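You operate a simulated robot arm through the tools that you are given. There is no shell and no other tool. Be economical: measure what you need, move in short steps, check, and stop when the job is done.

You are at the controls of a simulated two-armed robot. One attempt, no reset.

TASK
Pick up the steel flask with one hand, pass it to the other hand and put it on the shelf under the blue bench. Set down upright: steel flask.

The check looks at the end state, three seconds after you hand in, the way a careful person would. Anything else that was tipped, shoved, dropped, spilled or broken makes it a failure.

THE ROBOT
Two 7-joint arms with two-finger grippers on one trunk, on a base that drives. Base frame: it is fixed to the floor where the robot stands at the start and does not move with it; the origin is under the middle of the robot, x ahead of it, y to its left, z up; the surface under the hand at the start is at about z = 0.78. Readings come in m, degrees, newtons and seconds.
The left shoulder is at the start at [0.078, 0.151, 0.913], the right one opposite. With the tool pointing down near the work surface each hand reaches from about 0.24 to 0.78 m from the robot's upright axis, wherever it stands, measured 20 degrees to its own side. Places, roughly: shelf under the blue bench [0.8, 0.1, 0.2]. Payload 2.54 kg a hand.
The tool frame of a hand sits at the grasp point between the pads (the TCP): z along the fingers, y along the line on which they close. The tips reach 0.03 m beyond it. Largest opening 0.116 m; the body of the gripper starts 0.095 m behind the TCP.
Orientation is told as [roll, pitch, yaw] about the base's x, y, z axes, in that order, counted from this pose: with the fingers straight down and closing along the base's y, the tool's x points along the base's -x, its y along +y and its z along -z.

THE INTERFACE
- The arms move only by the tool step_arm. It takes "left_series", "right_series" or both (then of equal length, played together; a hand with none holds still); each is a list that holds one entry, the list of rows, each a list of 7 numbers: the turn, a rotation vector about the tool's x, y, z in units of 60 degrees (1.0 is 60 degrees), then the shift along the tool's x, y, z in units of 400 mm (1.0 is 400 mm), then the finger opening in m, from 0 to 0.116. In form: [[[wx, wy, wz, x, y, z, jaw], ...]]. A call has 1 to 20 rows; each row is the pose to reach, as a shift and turn from the pose commanded when the call began, along the tool's axes at that moment. A call with a number of a shift or a turn outside -1 to 1 is refused whole. Rows are played at 5 a second. More than 0.05 m and 8.6 degrees between two rows, or a gripper value outside its range, and nothing of the call is played. Where a pose cannot be reached the arm comes as near as it can. A force on the tool above 40 N (or 10 N above the force at the start of the call, whichever is more), or a blocked arm, ends the call early, and 0.2 s more pass. Each finger travels about 0.072 m/s and halts on what it meets, pressing with about 43 N; the grip force reading is that of the motor and also rises with nothing between the fingers. The clock runs only during rows and for 0.2 s after the last one: add rows that repeat a pose to give the fingers time. The reply holds the time, the measured pose of the TCP, the force on the tool along the base axes, the opening and the grip force, in the units named above and with some noise, with the torque about the TCP (base axes, N m) and any sound that the robot's microphone picked up, and new pictures: "pictures" is both (left out), scene, wrist or none (wrist: the cameras of the hands that moved).
- Cameras (640 x 400 px; columns grow to the right, rows downward): "scene" is now at [0.1622, -0.0122, 1.0528]; the picture's right is [-0.13, -0.99, 0.00], its down [-0.36, 0.05, -0.93] and it looks along [0.92, -0.12, -0.37] (base axes); focal length 214 px, centre (320, 200). "left" rides on the left gripper at [0.069, 0.015, -0.122] in its tool frame; the picture's right is [-0.21, 0.98, 0.00], its down [-0.83, -0.18, -0.53] and it looks along [-0.52, -0.11, 0.85] (tool axes); focal length 251 px, centre (320, 200). "right" rides on the right gripper at [0.069, -0.015, -0.122] in its tool frame; the picture's right is [0.21, 0.98, 0.00], its down [-0.83, 0.18, -0.53] and it looks along [-0.52, 0.11, 0.85] (tool axes); focal length 251 px, centre (320, 200). There is no depth. A picture from a camera that has moved, and an enlarged one, comes with that camera's place and axes in the base frame and with its lens.
- slide_trunk(by): slides the trunk up (or, below 0, down) by that many m; the arms and the scene camera ride with it, the base frame stays. It gives what a move gives, with no picture.
- drive_base(legs): drives the robot by 1 to 6 legs, each [ahead, left, turn to the left] in m, m and degrees, along the robot's own axes; the way and the turn of a leg run together, so that a leg with both is an arc; at most 1.5 m and 180 degrees a leg. The arms and the cameras ride along, it lands a little off, and it stops where it bumps. It gives what a move gives, and a new picture of the scene camera.
- pan_tilt(pan, tilt): turns the head with the scene camera to pan (to the left, within 80 degrees either way) and tilt (down, from -29 to 69), counted from straight ahead of the robot. It gives what a move gives, and a new picture of the scene camera.
- zoom(camera, box): a new picture of the part [left, top, right, bottom] of that camera's present view, enlarged. It takes no simulated time.
- hand_in(): hands the job in; it is judged then, once.

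Go step by step. Nothing tells you exact positions but the pictures and the camera data: compare them with the known pose of the tool, close in by small moves and look again before you grip or let go. The budget is 120 turns and 260 pictures, counting those below and the enlarged ones. Unless the task says otherwise, let go and move clear before handing in, and close with one line.

The tools are called after "Call:" as a command line: name --argument value ..., lists and objects as JSON in quotes. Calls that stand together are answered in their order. step_arm: Moves the arms, as the interface text tells. Its arguments: {"type":"object","properties":{"left_series":{"type":"array","items":{"type":"array","items":{"type":"array","items":{"type":"number"}}}},"right_series":{"type":"array","items":{"type":"array","items":{"type":"array","items":{"type":"number"}}}},"pictures":{"type":"string","enum":["both","scene","wrist","none"]}},"required":[]} The other tools are called the same way: slide_trunk (by) slides the trunk up or down; drive_base (legs) drives the base; pan_tilt (pan, tilt) turns the head that bears the scene camera; zoom (camera, box) takes an enlarged picture of a part of a camera's view; hand_in () hands the job in.

At the start:

```text
clock: 0.0
left_position: [0.5414, 0.1286, 1.0803]
left_orientation: [0.0, 0.0, 0.0]
left_ft_force: [-0.8, -0.3, -0.7]
left_ft_torque: [0.0, -0.02, -0.02]
left_width: 0.1162
left_finger_force: 0.0
right_position: [0.3851, -0.2875, 0.998]
right_orientation: [0.1, 0.0, -0.1]
right_ft_force: [-0.3, 0.1, 0.3]
right_ft_torque: [-0.02, 0.02, 0.02]
right_width: 0.1159
right_finger_force: 0.0
trunk travel left (down, up): [-0.15, 0.139]
robot x, y, heading: [-0.0, -0.0008, 0.2]
head pan, tilt: [-7.7, 21.6]
```

scene: 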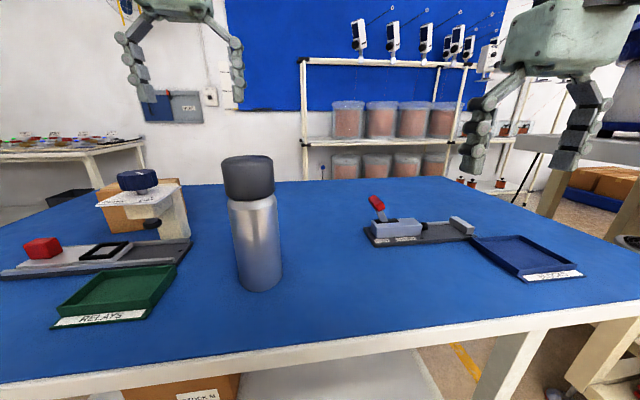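
right: 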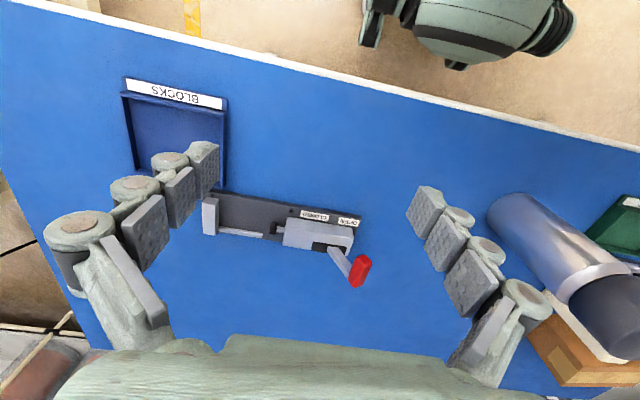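
left: 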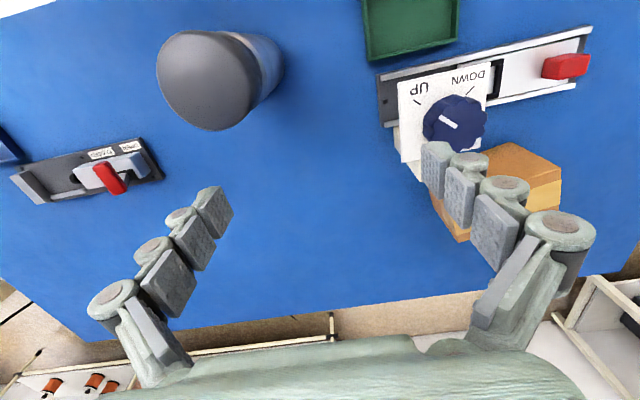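

The flask stands at about (0.48, 0.055), roughly 0.22 m tall and 0.075 m wide. Before planning the pass I'll back off to look at the shelf under the bench.

Call:
drive_base --legs '[[-0.8, 0, 0]]'

Call:
pan_tilt --pan 0 --tilt 30

```text
clock: 4.2
left_position: [-0.251, 0.1298, 1.0811]
left_orientation: [0.0, 0.0, 0.5]
left_ft_force: [0.8, -0.7, 0.2]
left_ft_torque: [-0.01, 0.01, -0.01]
left_width: 0.1161
left_finger_force: 0.0
right_position: [-0.4033, -0.2885, 0.9982]
right_orientation: [0.1, 0.0, 0.5]
right_ft_force: [0.4, 0.5, 0.5]
right_ft_torque: [-0.03, -0.02, -0.05]
right_width: 0.1161
right_finger_force: 0.0
trunk travel left (down, up): [-0.15, 0.139]
robot x, y, heading: [-0.793, -0.0048, 0.4]
head pan, tilt: [-7.7, 21.6]
camera scene: at [-0.629, -0.014, 1.0529], right [-0.13, -0.99, 0.0], down [-0.36, 0.05, -0.93], along [0.92, -0.12, -0.37], focal length 214 px, centre (320, 200)
```

scene: 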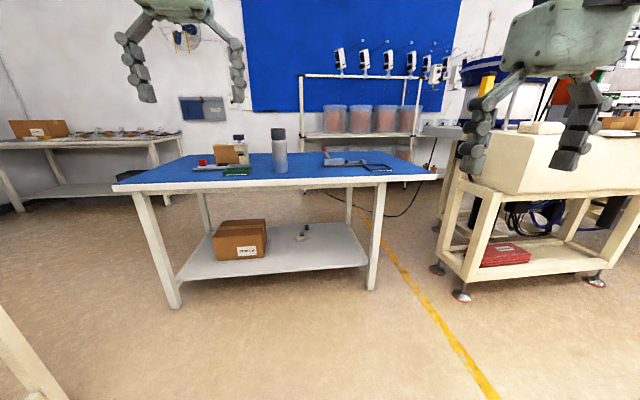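

```text
clock: 5.0
left_position: [-0.2505, 0.1299, 1.0814]
left_orientation: [-0.1, 0.0, 0.4]
left_ft_force: [0.1, 1.1, 0.4]
left_ft_torque: [-0.04, 0.0, -0.01]
left_width: 0.116
left_finger_force: 0.1
right_position: [-0.4017, -0.2892, 0.9995]
right_orientation: [0.0, 0.0, 0.3]
right_ft_force: [0.8, 0.1, -0.2]
right_ft_torque: [0.0, -0.02, 0.03]
right_width: 0.1162
right_finger_force: 0.1
trunk travel left (down, up): [-0.15, 0.139]
robot x, y, heading: [-0.7907, -0.0027, 0.6]
head pan, tilt: [0.0, 30.0]
camera scene: at [-0.6306, -0.0017, 1.0394], right [0.01, -1.0, 0.0], down [-0.5, 0.0, -0.87], along [0.87, 0.01, -0.5], focal length 214 px, centre (320, 200)
```

scene: 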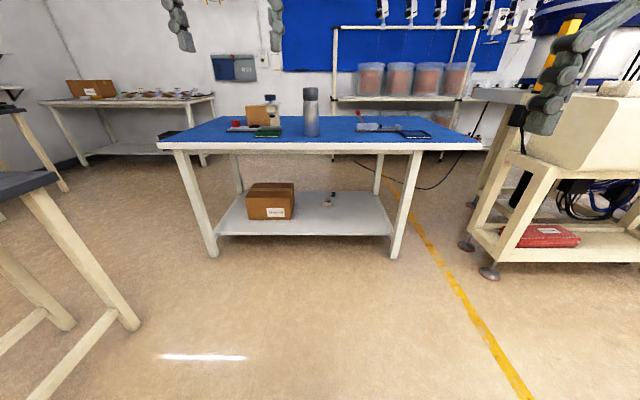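

The bench front edge is near x=0.325, and the shelf starts near x=0.40 at z≈0.2, with a box on its left and small items at about (0.78, -0.06). My plan is that the left hand takes the flask from above, the right hand takes it from behind with level fingers, and the right hand sets it on the shelf. First I'll turn the right hand level while I'm clear of the bench.

Call:
step_arm --right_series '[[[0, -0.125, 0, -0.03, 0, 0, 0.116], [0, -0.25, 0, -0.06, 0, 0, 0.116], [0, -0.375, 0, -0.09, 0, 0, 0.116], [0, -0.5, 0, -0.12, 0, 0, 0.116], [0, -0.625, 0, -0.15, 0, 0, 0.116], [0, -0.75, 0, -0.18, 0, 0, 0.116], [0, -0.75, 0, -0.18, 0, 0, 0.116]]]' --pictures "none"

Call:
step_arm --right_series '[[[0, -0.125, 0, -0.03, 0, 0, 0.116], [0, -0.25, 0, -0.06, 0, 0, 0.116], [0, -0.375, 0, -0.09, 0, 0, 0.116], [0, -0.5, 0, -0.09, 0, 0, 0.116], [0, -0.625, 0, -0.09, 0, 0, 0.116], [0, -0.75, 0, -0.09, 0, 0, 0.116], [0, -0.75, 0, -0.09, 0, 0, 0.116]]]' --pictures "none"

Call:
zoom --camera "scene" --box '[140, 80, 480, 280]'

```text
clock: 6.5
left_position: [-0.2515, 0.1292, 1.081]
left_orientation: [-0.1, 0.1, 0.5]
left_ft_force: [-0.3, 0.9, -0.6]
left_ft_torque: [-0.01, -0.01, -0.02]
left_width: 0.1162
left_finger_force: 0.0
right_position: [-0.3317, -0.2865, 0.9992]
right_orientation: [0.0, -45.1, 0.3]
right_ft_force: [0.3, 0.7, -0.3]
right_ft_torque: [-0.01, 0.0, 0.0]
right_width: 0.1159
right_finger_force: 0.0
trunk travel left (down, up): [-0.15, 0.139]
robot x, y, heading: [-0.79, -0.0035, 0.2]
head pan, tilt: [0.0, 30.0]
```

```text
clock: 8.2
left_position: [-0.2513, 0.13, 1.0815]
left_orientation: [-0.1, 0.0, 0.5]
left_ft_force: [0.1, -0.6, -0.4]
left_ft_torque: [0.01, 0.01, 0.02]
left_width: 0.1161
left_finger_force: 0.1
right_position: [-0.2773, -0.3012, 1.0436]
right_orientation: [146.2, -90.0, -145.9]
right_ft_force: [0.0, -0.9, 0.6]
right_ft_torque: [0.01, -0.01, -0.02]
right_width: 0.1159
right_finger_force: 0.2
right hand out of reach, approached as far as the arm can: row 5, 6, 7
trunk travel left (down, up): [-0.15, 0.139]
robot x, y, heading: [-0.7903, -0.0008, 0.3]
head pan, tilt: [0.0, 30.0]
```

```text
1.88 times, centred on (310, 180) of scene
camera zoom: at [-0.6306, -0.0016, 1.0394], right [0.01, -1.0, 0.0], down [-0.5, 0.0, -0.87], along [0.87, 0.01, -0.5], focal length 404 px, centre (339, 238)
```

zoom: 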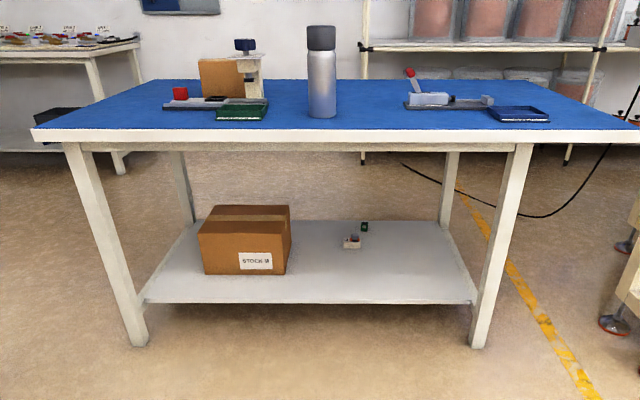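

The right hand is now level. Before committing, I'll lower the trunk and test, well clear of the bench, whether the right hand reaches shelf height with level fingers.

Call:
slide_trunk --by -0.15

Call:
step_arm --right_series '[[[0, 0, 0, 0.1, 0, 0.02, 0.116], [0, 0, 0, 0.2, 0, 0.04, 0.116], [0, 0, 0, 0.3, 0, 0.06, 0.116], [0, 0, 0, 0.4, 0, 0.08, 0.116], [0, 0, 0, 0.5, 0, 0.1, 0.116], [0, 0, 0, 0.6, 0, 0.12, 0.116], [0, 0, 0, 0.7, 0, 0.14, 0.116], [0, 0, 0, 0.8, 0, 0.16, 0.116], [0, 0, 0, 0.9, 0, 0.18, 0.116], [0, 0, 0, 1.0, 0, 0.2, 0.116], [0, 0, 0, 1.0, 0, 0.2, 0.116]]]' --pictures "none"

Call:
step_arm --right_series '[[[0, 0, 0, 0.1, 0, 0.0, 0.116], [0, 0, 0, 0.2, 0, 0.0, 0.116], [0, 0, 0, 0.3, 0, 0.0, 0.116], [0, 0, 0, 0.4, 0, 0.0, 0.116], [0, 0, 0, 0.4, 0, 0, 0.116]]]' --pictures "both"

```text
clock: 9.9
left_position: [-0.2506, 0.1304, 0.9313]
left_orientation: [-0.1, 0.0, 0.5]
left_ft_force: [-0.9, -0.3, -0.4]
left_ft_torque: [0.01, -0.01, -0.02]
left_width: 0.1158
left_finger_force: 0.1
right_position: [-0.2782, -0.3003, 0.8944]
right_orientation: [-174.9, -89.9, 175.4]
right_ft_force: [0.4, 0.2, -0.4]
right_ft_torque: [0.01, -0.02, -0.02]
right_width: 0.1157
right_finger_force: 0.1
trunk travel left (down, up): [0.0, 0.289]
robot x, y, heading: [-0.792, -0.0038, 0.3]
head pan, tilt: [0.0, 30.0]
```

```text
clock: 12.3
left_position: [-0.2509, 0.1304, 0.9315]
left_orientation: [0.0, 0.0, 0.5]
left_ft_force: [0.2, 0.6, -0.2]
left_ft_torque: [-0.03, -0.02, 0.02]
left_width: 0.1162
left_finger_force: 0.0
right_position: [-0.1981, -0.2989, 0.4944]
right_orientation: [-125.8, -90.0, 126.1]
right_ft_force: [1.5, -0.3, 0.4]
right_ft_torque: [0.0, -0.04, 0.01]
right_width: 0.1159
right_finger_force: 0.1
right hand out of reach, approached as far as the arm can: row 1, 2, 3, 4
trunk travel left (down, up): [0.0, 0.289]
robot x, y, heading: [-0.7935, -0.0051, 0.4]
head pan, tilt: [0.0, 30.0]
```

```text
clock: 13.5
left_position: [-0.2515, 0.1303, 0.9307]
left_orientation: [0.0, 0.0, 0.5]
left_ft_force: [-0.6, 0.0, 0.0]
left_ft_torque: [-0.02, -0.01, 0.0]
left_width: 0.1156
left_finger_force: 0.0
right_position: [-0.1971, -0.2988, 0.3325]
right_orientation: [120.9, -90.0, -120.5]
right_ft_force: [-0.4, 1.0, 0.7]
right_ft_torque: [0.0, 0.0, -0.03]
right_width: 0.1159
right_finger_force: 0.1
trunk travel left (down, up): [0.0, 0.289]
robot x, y, heading: [-0.7933, -0.0021, 0.1]
head pan, tilt: [0.0, 30.0]
camera scene: at [-0.6306, -0.0016, 0.8893], right [0.01, -1.0, 0.0], down [-0.5, 0.0, -0.87], along [0.87, 0.01, -0.5], focal length 214 px, centre (320, 200)
camera right: at [-0.32, -0.3142, 0.2627], right [-0.01, 0.98, -0.21], down [-0.54, 0.18, 0.83], along [0.84, 0.12, 0.52], focal length 251 px, centre (320, 200)
```

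scene: 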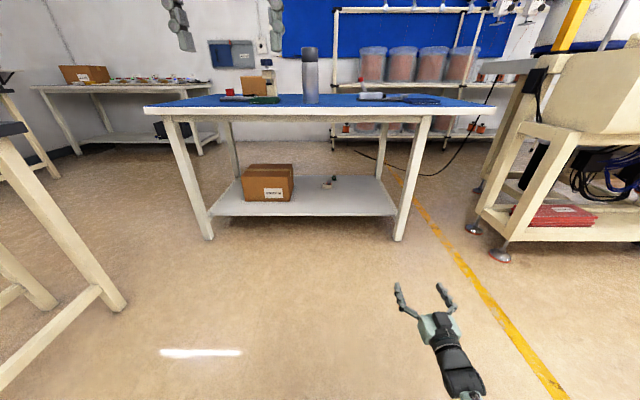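
right: 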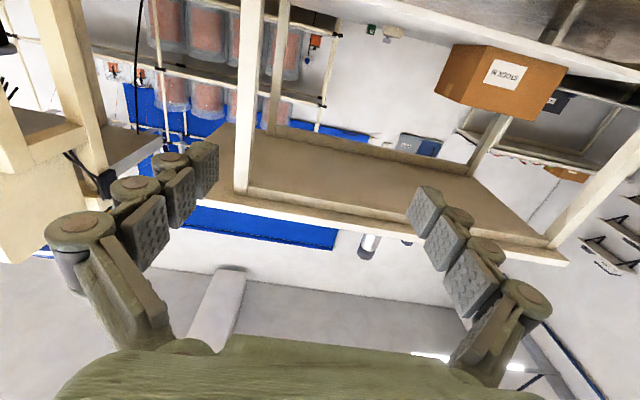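

The low pose works at a relative position of (0.60, -0.30, 0.33). I'll raise everything again to go for the flask.

Call:
slide_trunk --by 0.2

Call:
step_arm --right_series '[[[0, 0, 0, -0.12, 0, 0, 0.116], [0, 0, 0, -0.24, 0, 0, 0.116], [0, 0, 0, -0.36, 0, 0, 0.116], [0, 0, 0, -0.48, 0, 0, 0.116], [0, 0, 0, -0.6, 0, 0, 0.116], [0, 0, 0, -0.72, 0, 0, 0.116], [0, 0, 0, -0.84, 0, 0, 0.116], [0, 0, 0, -0.96, 0, 0, 0.116], [0, 0, 0, -0.96, 0, 0, 0.116]]]' --pictures "none"

Call:
step_arm --right_series '[[[0, 0, 0, -0.12, 0.03, 0, 0.116], [0, 0, 0, -0.24, 0.06, 0, 0.116], [0, 0, 0, -0.36, 0.09, 0, 0.116], [0, 0, 0, -0.44, 0.12, 0, 0.116], [0, 0, 0, -0.44, 0.12, 0, 0.116]]]' --pictures "none"

Call:
drive_base --legs '[[0.75, 0, 0]]'

```text
clock: 15.7
left_position: [-0.2519, 0.1297, 1.131]
left_orientation: [0.0, 0.0, 0.5]
left_ft_force: [0.0, 0.1, -0.2]
left_ft_torque: [0.03, -0.03, 0.04]
left_width: 0.1159
left_finger_force: 0.0
right_position: [-0.1972, -0.298, 0.5328]
right_orientation: [18.5, -90.0, -18.1]
right_ft_force: [0.6, -0.5, -0.4]
right_ft_torque: [-0.01, 0.01, -0.02]
right_width: 0.1162
right_finger_force: 0.1
trunk travel left (down, up): [-0.2, 0.089]
robot x, y, heading: [-0.789, -0.0055, 0.5]
head pan, tilt: [0.0, 30.0]
```

```text
clock: 17.7
left_position: [-0.2523, 0.1298, 1.1319]
left_orientation: [-0.1, 0.0, 0.6]
left_ft_force: [0.0, 0.9, -0.6]
left_ft_torque: [0.04, 0.03, -0.02]
left_width: 0.1163
left_finger_force: 0.0
right_position: [-0.1985, -0.299, 0.9186]
right_orientation: [90.1, -90.0, -89.8]
right_ft_force: [0.2, 0.3, -0.5]
right_ft_torque: [0.02, 0.03, 0.0]
right_width: 0.1163
right_finger_force: 0.0
trunk travel left (down, up): [-0.2, 0.089]
robot x, y, heading: [-0.7919, -0.0016, 0.4]
head pan, tilt: [0.0, 30.0]
```

```text
clock: 18.9
left_position: [-0.2524, 0.1302, 1.1307]
left_orientation: [0.0, 0.0, 0.5]
left_ft_force: [-0.1, -0.3, 0.0]
left_ft_torque: [0.0, -0.01, -0.02]
left_width: 0.1159
left_finger_force: 0.1
right_position: [-0.1993, -0.2524, 1.0949]
right_orientation: [-9.9, -90.0, 10.3]
right_ft_force: [-0.5, -0.2, -0.3]
right_ft_torque: [-0.01, -0.03, -0.04]
right_width: 0.116
right_finger_force: 0.1
trunk travel left (down, up): [-0.2, 0.089]
robot x, y, heading: [-0.7888, -0.0007, 0.3]
head pan, tilt: [0.0, 30.0]
```

```text
clock: 22.9
left_position: [0.4982, 0.1259, 1.1309]
left_orientation: [0.0, -0.1, -0.1]
left_ft_force: [-0.1, -0.3, 0.4]
left_ft_torque: [0.01, -0.01, -0.04]
left_width: 0.1162
left_finger_force: 0.0
right_position: [0.5473, -0.2551, 1.0948]
right_orientation: [9.2, -90.0, -9.4]
right_ft_force: [-0.2, 0.7, 0.1]
right_ft_torque: [0.01, 0.01, 0.0]
right_width: 0.1159
right_finger_force: 0.1
trunk travel left (down, up): [-0.2, 0.089]
robot x, y, heading: [-0.0431, 0.0009, -0.0]
head pan, tilt: [0.0, 30.0]
camera scene: at [0.1183, -0.0011, 1.0893], right [0.0, -1.0, 0.0], down [-0.5, 0.0, -0.87], along [0.87, 0.0, -0.5], focal length 214 px, centre (320, 200)
```

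scene: 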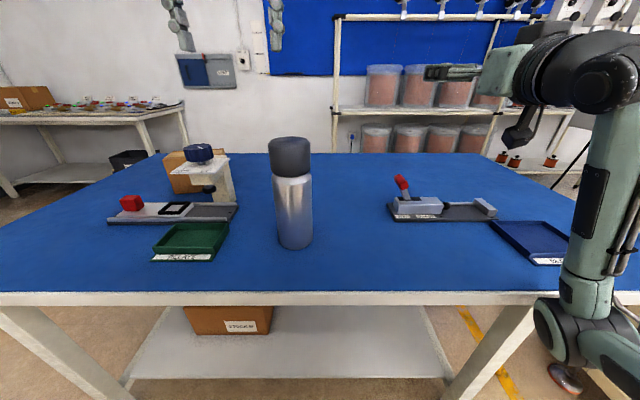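

I measure the flask at about (0.480, 0.051) with its top at z≈0.99. I'll move the left hand above it and check.

Call:
step_arm --left_series '[[[0, 0, 0, 0.022, -0.093, 0, 0.116], [0, 0, 0, 0.045, -0.186, 0, 0.116], [0, 0, 0, 0.045, -0.186, 0.05, 0.116], [0, 0, 0, 0.045, -0.186, 0.05, 0.116]]]'

Call:
zoom --camera "scene" --box '[220, 90, 380, 190]'

```text
clock: 23.9
left_position: [0.4801, 0.0532, 1.1111]
left_orientation: [0.0, 0.0, 0.0]
left_ft_force: [0.3, 0.1, -0.4]
left_ft_torque: [-0.02, 0.01, 0.0]
left_width: 0.1159
left_finger_force: 0.1
right_position: [0.5481, -0.2563, 1.0947]
right_orientation: [-142.0, -90.0, 141.7]
right_ft_force: [0.4, -0.2, -0.1]
right_ft_torque: [0.0, 0.03, 0.0]
right_width: 0.1162
right_finger_force: 0.0
trunk travel left (down, up): [-0.2, 0.089]
robot x, y, heading: [-0.0415, -0.0045, -0.0]
head pan, tilt: [0.0, 30.0]
camera scene: at [0.1181, -0.0011, 1.0894], right [0.0, -1.0, 0.0], down [-0.5, 0.0, -0.87], along [0.87, 0.0, -0.5], focal length 214 px, centre (320, 200)
camera left: at [0.4121, 0.0678, 1.2336], right [0.22, 0.98, 0.0], down [0.83, -0.18, 0.53], along [0.52, -0.12, -0.85], focal length 251 px, centre (320, 200)
```

scene: 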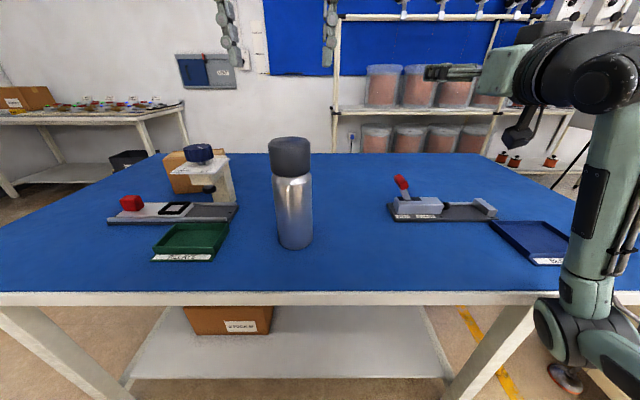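
left: 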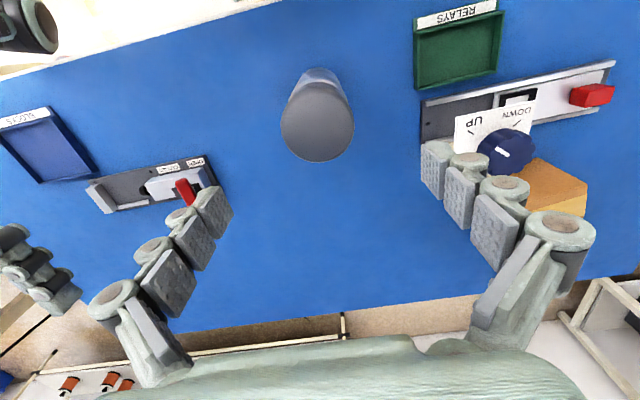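

```text
4.00 times, centred on (300, 140) of scene
camera zoom: at [0.1181, -0.0011, 1.0894], right [0.0, -1.0, 0.0], down [-0.5, 0.0, -0.87], along [0.87, 0.0, -0.5], focal length 858 px, centre (400, 440)
```

zoom: 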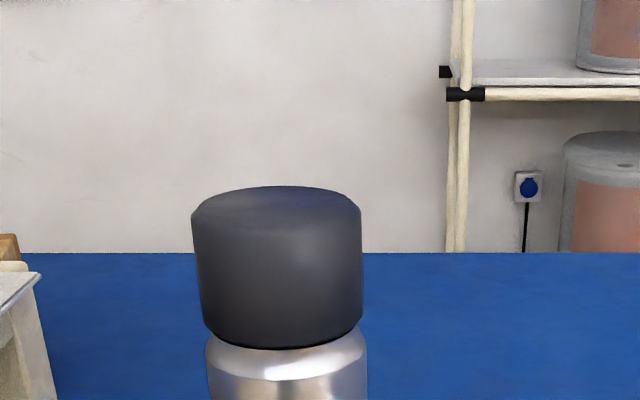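

The wrist view agrees, with the flask axis at about (0.476, 0.050), its top near 0.994 and the cap seam near 0.947. I'll lower the left hand to straddle the seam, then grip.

Call:
step_arm --left_series '[[[0, 0, 0, 0.01, -0.008, 0.08, 0.116], [0, 0, 0, 0.01, -0.008, 0.16, 0.116], [0, 0, 0, 0.01, -0.008, 0.24, 0.116], [0, 0, 0, 0.01, -0.008, 0.33, 0.116], [0, 0, 0, 0.01, -0.008, 0.415, 0.116], [0, 0, 0, 0.01, -0.008, 0.415, 0.116]]]'

```text
clock: 25.3
left_position: [0.4775, 0.0487, 0.9463]
left_orientation: [-0.1, 0.0, -0.1]
left_ft_force: [0.0, 0.2, 0.8]
left_ft_torque: [0.02, 0.03, 0.0]
left_width: 0.1159
left_finger_force: 0.1
right_position: [0.547, -0.2561, 1.0927]
right_orientation: [-173.8, -90.0, 173.6]
right_ft_force: [-0.2, 0.5, -0.7]
right_ft_torque: [-0.02, -0.02, -0.01]
right_width: 0.1163
right_finger_force: 0.0
trunk travel left (down, up): [-0.2, 0.089]
robot x, y, heading: [-0.0427, -0.0001, -0.1]
head pan, tilt: [0.0, 30.0]
camera scene: at [0.1182, -0.0011, 1.0894], right [0.0, -1.0, 0.0], down [-0.5, 0.0, -0.87], along [0.87, 0.0, -0.5], focal length 214 px, centre (320, 200)
camera left: at [0.4085, 0.0634, 1.0679], right [0.22, 0.98, 0.0], down [0.83, -0.18, 0.53], along [0.52, -0.12, -0.85], focal length 251 px, centre (320, 200)
```

scene: 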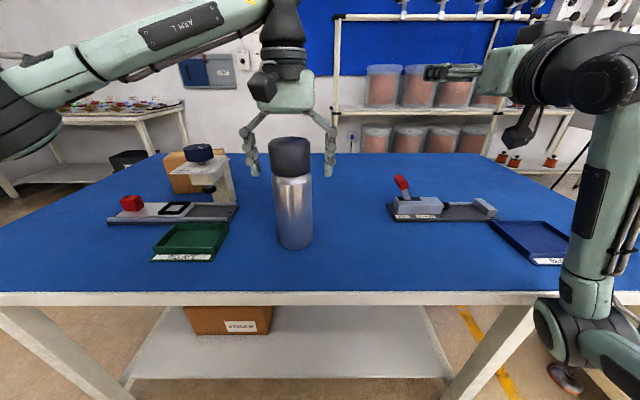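
left: 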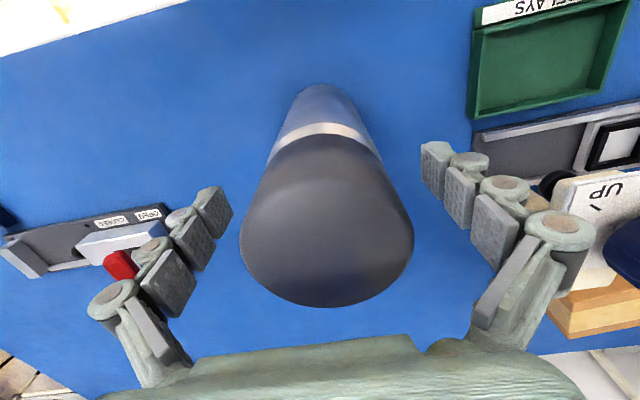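

The flask sits centred between the fingers to within a few millimetres. I'll close the left hand.

Call:
step_arm --left_series '[[[0, 0, 0, 0, 0, 0, 0.085], [0, 0, 0, 0, 0, 0, 0.06], [0, 0, 0, 0, 0, 0, 0.04], [0, 0, 0, 0, 0, 0, 0.04], [0, 0, 0, 0, 0, 0, 0.04]]]'

```text
clock: 26.5
left_position: [0.4769, 0.0497, 0.9462]
left_orientation: [0.0, -0.1, 0.0]
left_ft_force: [1.4, 3.0, 6.3]
left_ft_torque: [0.2, -0.12, 0.02]
left_width: 0.0728
left_finger_force: 42.6
right_position: [0.5466, -0.255, 1.0945]
right_orientation: [-144.6, -90.1, 144.2]
right_ft_force: [-0.2, -0.3, -0.1]
right_ft_torque: [0.01, 0.01, 0.01]
right_width: 0.116
right_finger_force: 0.1
trunk travel left (down, up): [-0.2, 0.089]
robot x, y, heading: [-0.0408, -0.001, -0.1]
head pan, tilt: [0.0, 30.0]
camera scene: at [0.1179, -0.0008, 1.0895], right [0.0, -1.0, 0.0], down [-0.5, 0.0, -0.87], along [0.87, 0.0, -0.5], focal length 214 px, centre (320, 200)
camera left: at [0.4083, 0.0639, 1.0688], right [0.22, 0.98, 0.0], down [0.82, -0.18, 0.54], along [0.52, -0.12, -0.84], focal length 251 px, centre (320, 200)
```

scene: 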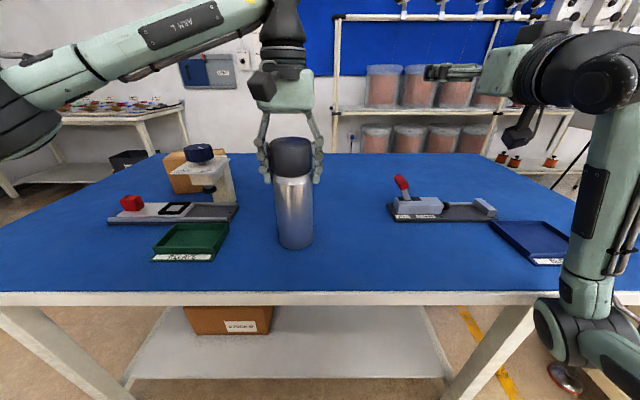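
left: 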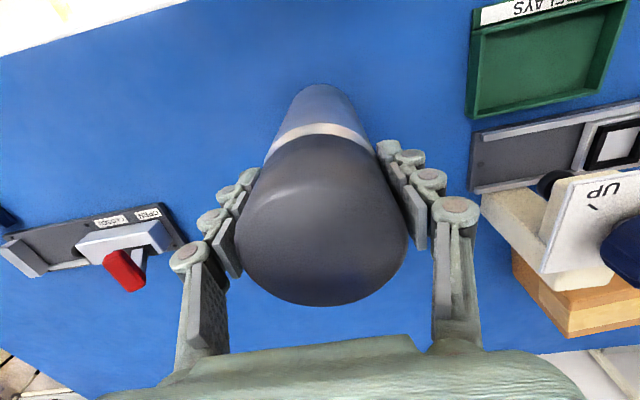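

The grip holds at 0.073 m. I'll lift straight up.

Call:
step_arm --left_series '[[[0, 0, 0, 0, 0, -0.03, 0.04], [0, 0, 0, 0, 0, -0.1, 0.04], [0, 0, 0, 0, 0, -0.2, 0.04], [0, 0, 0, 0, 0, -0.3, 0.04], [0, 0, 0, 0, 0, -0.4, 0.04], [0, 0, 0, 0, 0, -0.4, 0.04]]]'

```text
clock: 27.9
left_position: [0.4763, 0.0474, 1.1052]
left_orientation: [-0.1, 0.0, -0.1]
left_ft_force: [-0.4, 0.3, -4.5]
left_ft_torque: [0.01, 0.05, -0.01]
left_width: 0.0728
left_finger_force: 43.0
right_position: [0.5466, -0.2558, 1.0942]
right_orientation: [-11.0, -89.9, 11.0]
right_ft_force: [-0.5, -0.2, -0.4]
right_ft_torque: [-0.01, 0.01, -0.01]
right_width: 0.116
right_finger_force: 0.2
trunk travel left (down, up): [-0.2, 0.089]
robot x, y, heading: [-0.0416, 0.0013, 0.4]
head pan, tilt: [0.0, 30.0]
camera scene: at [0.1186, -0.001, 1.0892], right [0.0, -1.0, 0.0], down [-0.5, 0.0, -0.87], along [0.87, 0.0, -0.5], focal length 214 px, centre (320, 200)
camera left: at [0.4082, 0.0626, 1.2272], right [0.22, 0.98, 0.0], down [0.83, -0.18, 0.53], along [0.52, -0.12, -0.85], focal length 251 px, centre (320, 200)
```

scene: 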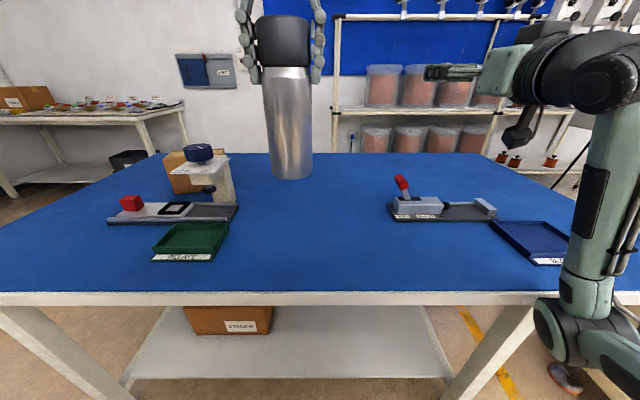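
left: 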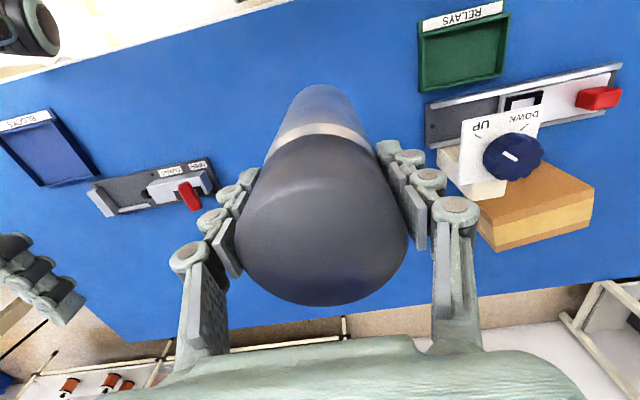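

Lifted cleanly, about 0.45 kg. I'll back away from the bench so the pass has free space around it.

Call:
drive_base --legs '[[-0.7, 0, 0]]'

Call:
step_arm --left_series '[[[0, 0, 0, -0.06, -0.05, 0, 0.04], [0, 0, 0, -0.12, -0.1, 0, 0.04], [0, 0, 0, -0.18, -0.15, 0, 0.04], [0, 0, 0, -0.24, -0.2, 0, 0.04], [0, 0, 0, -0.3, -0.25, 0, 0.04], [0, 0, 0, -0.36, -0.3, 0, 0.04], [0, 0, 0, -0.36, -0.3, 0, 0.04]]]'

```text
clock: 31.8
left_position: [-0.2336, 0.0474, 1.1046]
left_orientation: [-0.1, 0.0, -0.3]
left_ft_force: [-0.1, 0.3, -3.5]
left_ft_torque: [0.02, -0.01, -0.01]
left_width: 0.073
left_finger_force: 42.9
right_position: [-0.1644, -0.255, 1.0931]
right_orientation: [-10.9, -90.0, 10.3]
right_ft_force: [0.7, 0.4, -1.5]
right_ft_torque: [-0.02, 0.02, -0.02]
right_width: 0.1159
right_finger_force: 0.0
trunk travel left (down, up): [-0.2, 0.089]
robot x, y, heading: [-0.7482, 0.0038, -0.6]
head pan, tilt: [0.0, 30.0]
camera scene: at [-0.5922, 0.0013, 1.0893], right [-0.01, -1.0, 0.0], down [-0.5, 0.0, -0.87], along [0.87, -0.01, -0.5], focal length 214 px, centre (320, 200)
```

scene: 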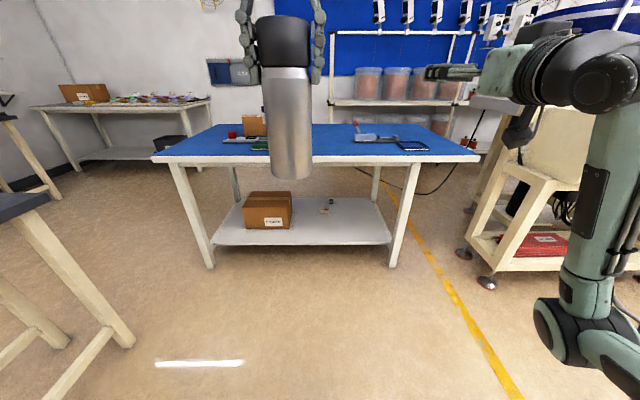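

```text
clock: 33.4
left_position: [-0.1424, -0.0489, 1.0792]
left_orientation: [-0.1, -0.1, -0.4]
left_ft_force: [0.3, 0.2, -4.7]
left_ft_torque: [-0.02, 0.02, 0.0]
left_width: 0.0727
left_finger_force: 42.6
left hand out of reach, approached as far as the arm can: row 4, 5, 6, 7
right_position: [-0.1658, -0.2545, 1.0934]
right_orientation: [-109.1, -90.0, 108.8]
right_ft_force: [-0.2, -0.4, 0.3]
right_ft_torque: [-0.01, 0.01, 0.03]
right_width: 0.116
right_finger_force: 0.1
trunk travel left (down, up): [-0.2, 0.089]
robot x, y, heading: [-0.7524, 0.0072, -0.5]
head pan, tilt: [0.0, 30.0]
camera scene: at [-0.5924, 0.0017, 1.0894], right [-0.01, -1.0, 0.0], down [-0.5, 0.0, -0.87], along [0.87, -0.01, -0.5], focal length 214 px, centre (320, 200)
camera left: at [-0.2113, -0.0342, 1.2013], right [0.22, 0.98, 0.0], down [0.82, -0.18, 0.54], along [0.52, -0.12, -0.84], focal length 251 px, centre (320, 200)
```

scene: 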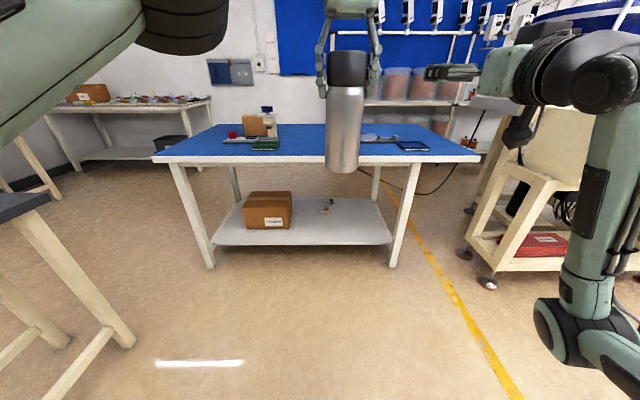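
left: 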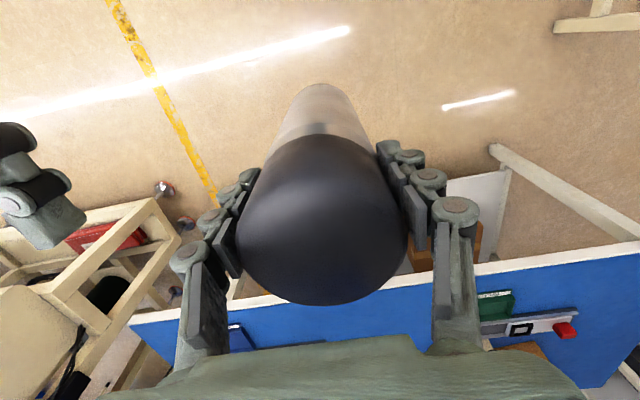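

The left hand now holds the flask at (-0.142, -0.049), with the flask base at z≈0.913. I'll bring the right hand to a standoff from the right-rear, yawed 45°, aiming at the body 0.11 m above the base.

Call:
step_arm --right_series '[[[-0.125, 0, 0, 0.03, 0, 0, 0.116], [-0.25, 0, 0, 0.06, 0, 0, 0.116], [-0.375, 0, 0, 0.09, 0, 0, 0.116], [-0.5, 0, 0, 0.12, 0, 0, 0.116], [-0.625, 0, 0, 0.15, 0, 0, 0.116], [-0.75, 0, 0, 0.176, 0, -0.04, 0.116], [-0.75, 0, 0, 0.176, 0.06, -0.118, 0.116], [-0.75, 0, 0, 0.176, 0.15, -0.118, 0.116], [-0.75, 0, 0, 0.176, 0.24, -0.118, 0.116], [-0.75, 0, 0, 0.176, 0.337, -0.118, 0.116], [-0.75, 0, 0, 0.176, 0.337, -0.118, 0.116]]]'

```text
clock: 35.8
left_position: [-0.143, -0.05, 1.0775]
left_orientation: [-0.1, 0.0, -0.3]
left_ft_force: [0.7, 0.1, -4.3]
left_ft_torque: [0.02, 0.05, -0.03]
left_width: 0.0729
left_finger_force: 43.2
right_position: [-0.21, -0.1209, 1.0246]
right_orientation: [166.4, -90.0, -121.9]
right_ft_force: [0.0, -0.6, -0.4]
right_ft_torque: [0.03, 0.0, -0.01]
right_width: 0.1164
right_finger_force: 0.0
trunk travel left (down, up): [-0.2, 0.089]
robot x, y, heading: [-0.7531, 0.0032, -0.5]
head pan, tilt: [0.0, 30.0]
camera scene: at [-0.592, 0.0012, 1.0893], right [-0.01, -1.0, 0.0], down [-0.5, 0.0, -0.87], along [0.87, -0.01, -0.5], focal length 214 px, centre (320, 200)
camera right: at [-0.287, -0.2175, 0.9539], right [-0.69, 0.7, -0.21], down [-0.51, -0.25, 0.83], along [0.52, 0.67, 0.52], focal length 251 px, centre (320, 200)
```

scene: 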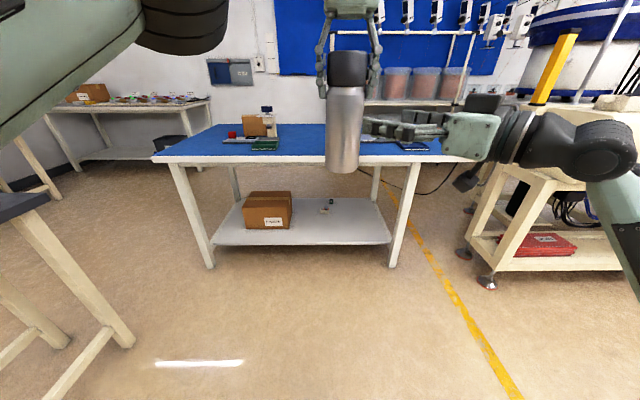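
right: 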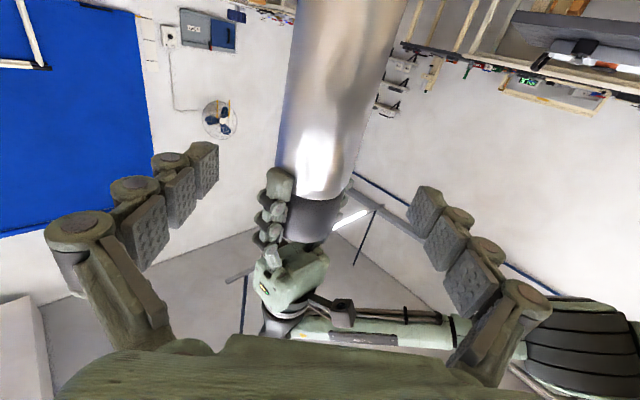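

The standoff is good. I'll zoom to check how well the flask is centred between the right fingers.

Call:
zoom --camera "right" --box '[200, 60, 456, 220]'

```text
2.50 times, centred on (328, 140) of right
camera zoom: at [-0.287, -0.2175, 0.9539], right [-0.69, 0.7, -0.21], down [-0.51, -0.25, 0.83], along [0.52, 0.67, 0.52], focal length 629 px, centre (300, 350)
```

zoom: 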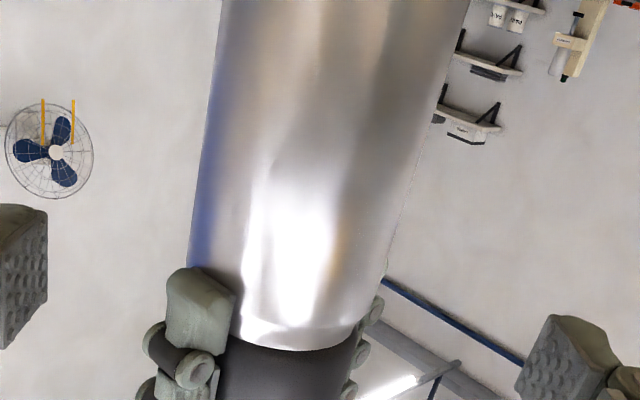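

It's centred. I'll approach straight in by 0.098 m.

Call:
step_arm --right_series '[[[0, 0, 0, 0, 0, 0.06, 0.116], [0, 0, 0, 0, 0, 0.12, 0.116], [0, 0, 0, 0, 0, 0.18, 0.116], [0, 0, 0, 0, 0, 0.245, 0.116], [0, 0, 0, 0, 0, 0.245, 0.116]]]'

```text
clock: 37.0
left_position: [-0.1448, -0.0502, 1.0794]
left_orientation: [0.0, 0.0, -0.4]
left_ft_force: [-0.5, 0.1, -5.7]
left_ft_torque: [-0.01, 0.05, 0.0]
left_width: 0.0727
left_finger_force: 42.7
right_position: [-0.1387, -0.0507, 1.0222]
right_orientation: [8.8, -90.0, 35.7]
right_ft_force: [1.2, -0.5, -1.1]
right_ft_torque: [-0.01, -0.04, 0.0]
right_width: 0.116
right_finger_force: 0.1
trunk travel left (down, up): [-0.2, 0.089]
robot x, y, heading: [-0.754, 0.0029, -0.3]
head pan, tilt: [0.0, 30.0]
camera scene: at [-0.592, 0.0012, 1.0893], right [-0.01, -1.0, 0.0], down [-0.5, 0.0, -0.87], along [0.87, -0.01, -0.5], focal length 214 px, centre (320, 200)
camera right: at [-0.2159, -0.1464, 0.9529], right [-0.69, 0.7, -0.21], down [-0.51, -0.24, 0.83], along [0.52, 0.67, 0.52], focal length 251 px, centre (320, 200)
```

scene: 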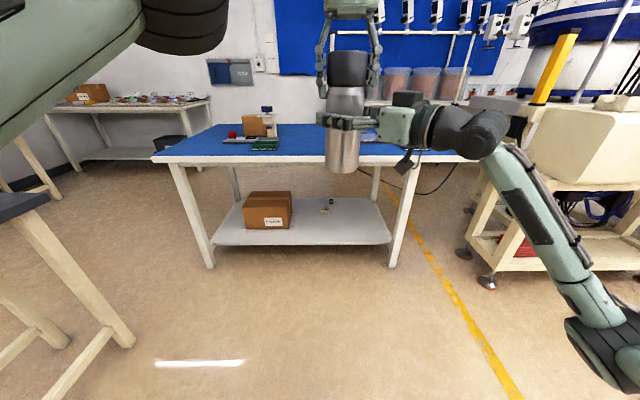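
right: 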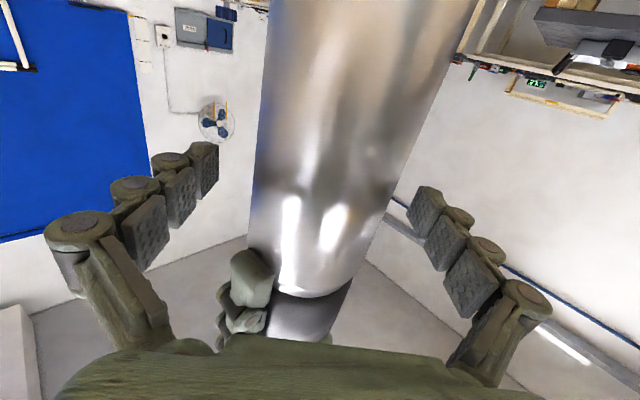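

The flask is centred in depth and sideways. I'll close the right hand while the left keeps holding.

Call:
step_arm --right_series '[[[0, 0, 0, 0, 0, 0, 0.09], [0, 0, 0, 0, 0, 0, 0.065], [0, 0, 0, 0, 0, 0, 0.04], [0, 0, 0, 0, 0, 0, 0.04], [0, 0, 0, 0, 0, 0, 0.04], [0, 0, 0, 0, 0, 0, 0.04]]]'

```text
clock: 38.4
left_position: [-0.1426, -0.0499, 1.0782]
left_orientation: [0.0, 0.1, -0.3]
left_ft_force: [-1.1, 0.8, -6.2]
left_ft_torque: [-0.1, -0.07, 0.31]
left_width: 0.0728
left_finger_force: 42.9
right_position: [-0.1399, -0.0496, 1.0217]
right_orientation: [56.8, -89.9, -12.1]
right_ft_force: [0.4, -1.3, 0.9]
right_ft_torque: [0.12, 0.09, -0.34]
right_width: 0.0713
right_finger_force: 43.0
trunk travel left (down, up): [-0.2, 0.089]
robot x, y, heading: [-0.7507, 0.0025, -0.5]
head pan, tilt: [0.0, 30.0]
camera scene: at [-0.592, 0.0012, 1.0893], right [-0.01, -1.0, 0.0], down [-0.5, 0.0, -0.87], along [0.87, -0.01, -0.5], focal length 214 px, centre (320, 200)
camera right: at [-0.2161, -0.1465, 0.9528], right [-0.69, 0.7, -0.21], down [-0.51, -0.25, 0.83], along [0.52, 0.67, 0.52], focal length 251 px, centre (320, 200)
```

scene: 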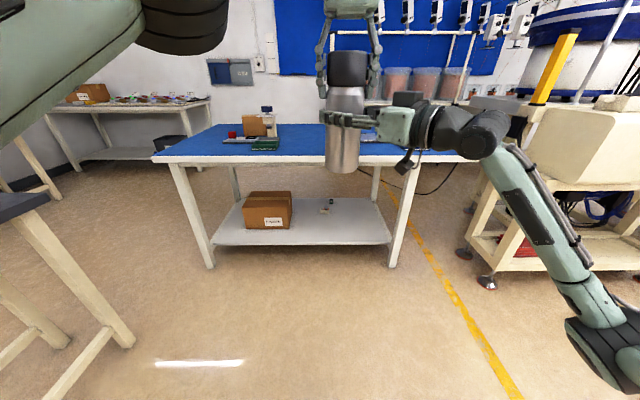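
right: 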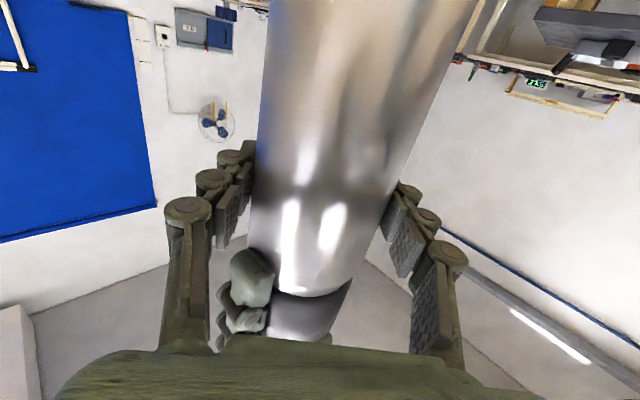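

Both hands hold it with low forces. I'll open the left hand and lift it straight up clear of the cap.

Call:
step_arm --left_series '[[[0, 0, 0, 0, 0, 0, 0.08], [0, 0, 0, 0, 0, 0, 0.1], [0, 0, 0, 0, 0, 0, 0.116], [0, 0, 0, 0, 0, 0, 0.116]]]' --pictures "none"

Call:
step_arm --left_series '[[[0, 0, 0, 0, 0, -0.06, 0.116], [0, 0, 0, 0, 0, -0.14, 0.116], [0, 0, 0, 0, 0, -0.22, 0.116], [0, 0, 0, 0.06, 0.06, -0.28, 0.116], [0, 0, 0, 0.12, 0.14, -0.28, 0.116], [0, 0, 0, 0.15, 0.25, -0.28, 0.116], [0, 0, 0, 0.2, 0.35, -0.28, 0.116], [0, 0, 0, 0.2, 0.35, -0.28, 0.116]]]'

```text
clock: 39.4
left_position: [-0.143, -0.05, 1.0782]
left_orientation: [0.0, 0.0, -0.3]
left_ft_force: [0.4, -0.1, -0.3]
left_ft_torque: [-0.01, -0.01, -0.03]
left_width: 0.1158
left_finger_force: 0.1
right_position: [-0.1394, -0.0515, 1.0231]
right_orientation: [31.8, -89.9, 12.7]
right_ft_force: [-0.1, -0.2, -0.4]
right_ft_torque: [0.0, 0.0, 0.02]
right_width: 0.0715
right_finger_force: 42.8
trunk travel left (down, up): [-0.2, 0.089]
robot x, y, heading: [-0.7558, 0.0048, -0.7]
head pan, tilt: [0.0, 30.0]
```

```text
clock: 41.2
left_position: [-0.2193, 0.0912, 1.1913]
left_orientation: [0.0, 0.0, -0.5]
left_ft_force: [-0.4, 0.8, 0.1]
left_ft_torque: [-0.02, -0.03, 0.0]
left_width: 0.1162
left_finger_force: 0.1
left hand out of reach, approached as far as the arm can: row 1, 2, 3, 4, 5, 6
right_position: [-0.1392, -0.0502, 1.0225]
right_orientation: [38.0, -89.9, 6.5]
right_ft_force: [-1.3, -0.1, -5.0]
right_ft_torque: [-0.05, -0.02, 0.02]
right_width: 0.0712
right_finger_force: 42.3
trunk travel left (down, up): [-0.2, 0.089]
robot x, y, heading: [-0.748, 0.0047, -0.3]
head pan, tilt: [0.0, 30.0]
camera scene: at [-0.5919, 0.0011, 1.0892], right [-0.01, -1.0, 0.0], down [-0.5, 0.0, -0.87], along [0.87, -0.01, -0.5], focal length 214 px, centre (320, 200)
camera left: at [-0.2878, 0.1069, 1.3134], right [0.22, 0.98, 0.0], down [0.82, -0.19, 0.53], along [0.52, -0.12, -0.85], focal length 251 px, centre (320, 200)
```

scene: 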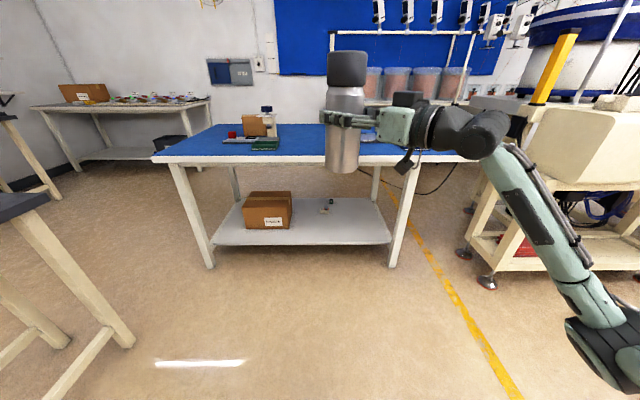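
left: 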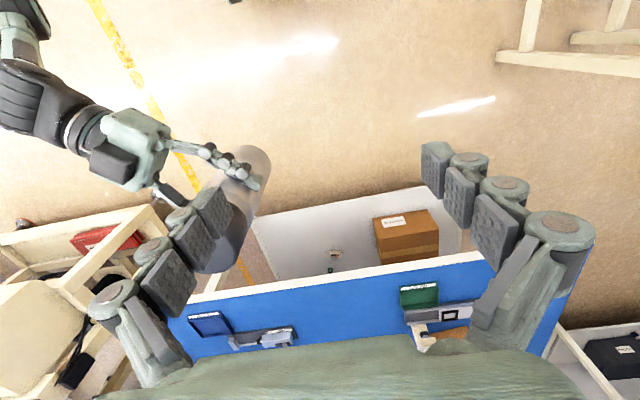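

The pass is done and the right hand holds the flask upright. I'll tuck the left arm back and out, and bring the right hand to face straight ahead at its tested column.

Call:
step_arm --right_series '[[[0.125, 0, 0, 0, -0.065, -0.071, 0.04], [0.25, 0, 0, 0, -0.13, -0.142, 0.04], [0.375, 0, 0, 0, -0.195, -0.212, 0.04], [0.5, 0, 0, 0, -0.26, -0.283, 0.04], [0.625, 0, 0, 0, -0.325, -0.354, 0.04], [0.75, 0, 0, 0, -0.39, -0.424, 0.04], [0.75, 0, 0, 0, -0.39, -0.424, 0.04]]]' --left_series '[[[0, 0, 0, 0.075, 0.066, 0, 0.116], [0, 0, 0, 0.15, 0.132, 0, 0.116], [0, 0, 0, 0.225, 0.2, 0, 0.116], [0, 0, 0, 0.3, 0.266, 0, 0.116], [0, 0, 0, 0.375, 0.333, 0, 0.116], [0, 0, 0, 0.45, 0.4, 0, 0.116], [0, 0, 0, 0.45, 0.4, 0, 0.116]]]'

Call:
slide_trunk --by -0.2

```text
clock: 42.8
left_position: [-0.3801, 0.2303, 1.1619]
left_orientation: [0.0, 0.0, -0.3]
left_ft_force: [0.1, -0.7, 0.8]
left_ft_torque: [-0.02, 0.01, 0.0]
left_width: 0.1159
left_finger_force: 0.0
left hand out of reach, approached as far as the arm can: row 5, 6, 7
right_position: [-0.1508, -0.2821, 1.0231]
right_orientation: [17.2, -89.9, -17.7]
right_ft_force: [-0.5, 0.7, -5.0]
right_ft_torque: [-0.03, 0.02, 0.02]
right_width: 0.0712
right_finger_force: 42.9
trunk travel left (down, up): [-0.2, 0.089]
robot x, y, heading: [-0.7536, 0.0021, -0.4]
head pan, tilt: [0.0, 30.0]
camera scene: at [-0.592, 0.0011, 1.0892], right [-0.01, -1.0, 0.0], down [-0.5, 0.0, -0.87], along [0.87, -0.01, -0.5], focal length 214 px, centre (320, 200)
camera right: at [-0.2739, -0.2959, 0.9525], right [0.01, 0.98, -0.21], down [-0.53, 0.19, 0.83], along [0.85, 0.11, 0.52], focal length 251 px, centre (320, 200)
camera left: at [-0.4492, 0.2454, 1.2844], right [0.22, 0.98, 0.0], down [0.82, -0.19, 0.53], along [0.52, -0.12, -0.85], focal length 251 px, centre (320, 200)
```

scene: 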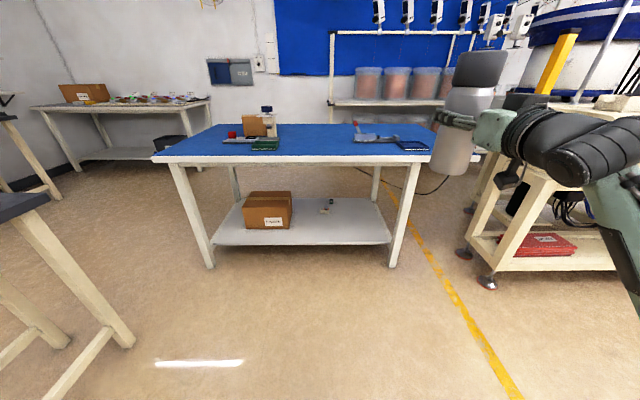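
right: 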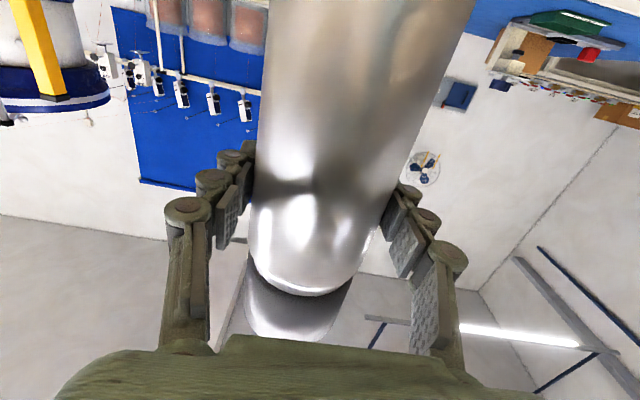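
left: 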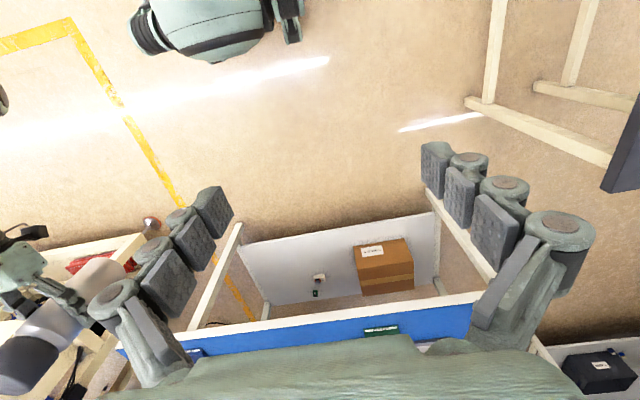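

```text
clock: 45.0
left_position: [-0.3801, 0.23, 0.9628]
left_orientation: [0.0, 0.1, -0.3]
left_ft_force: [0.8, -0.6, 0.4]
left_ft_torque: [0.0, -0.02, -0.01]
left_width: 0.1159
left_finger_force: 0.0
right_position: [-0.151, -0.2819, 0.8222]
right_orientation: [17.9, -90.0, -18.2]
right_ft_force: [0.0, 0.4, -5.1]
right_ft_torque: [0.0, -0.04, -0.01]
right_width: 0.0711
right_finger_force: 43.2
trunk travel left (down, up): [0.0, 0.289]
robot x, y, heading: [-0.7503, 0.0029, -0.4]
head pan, tilt: [0.0, 30.0]
```

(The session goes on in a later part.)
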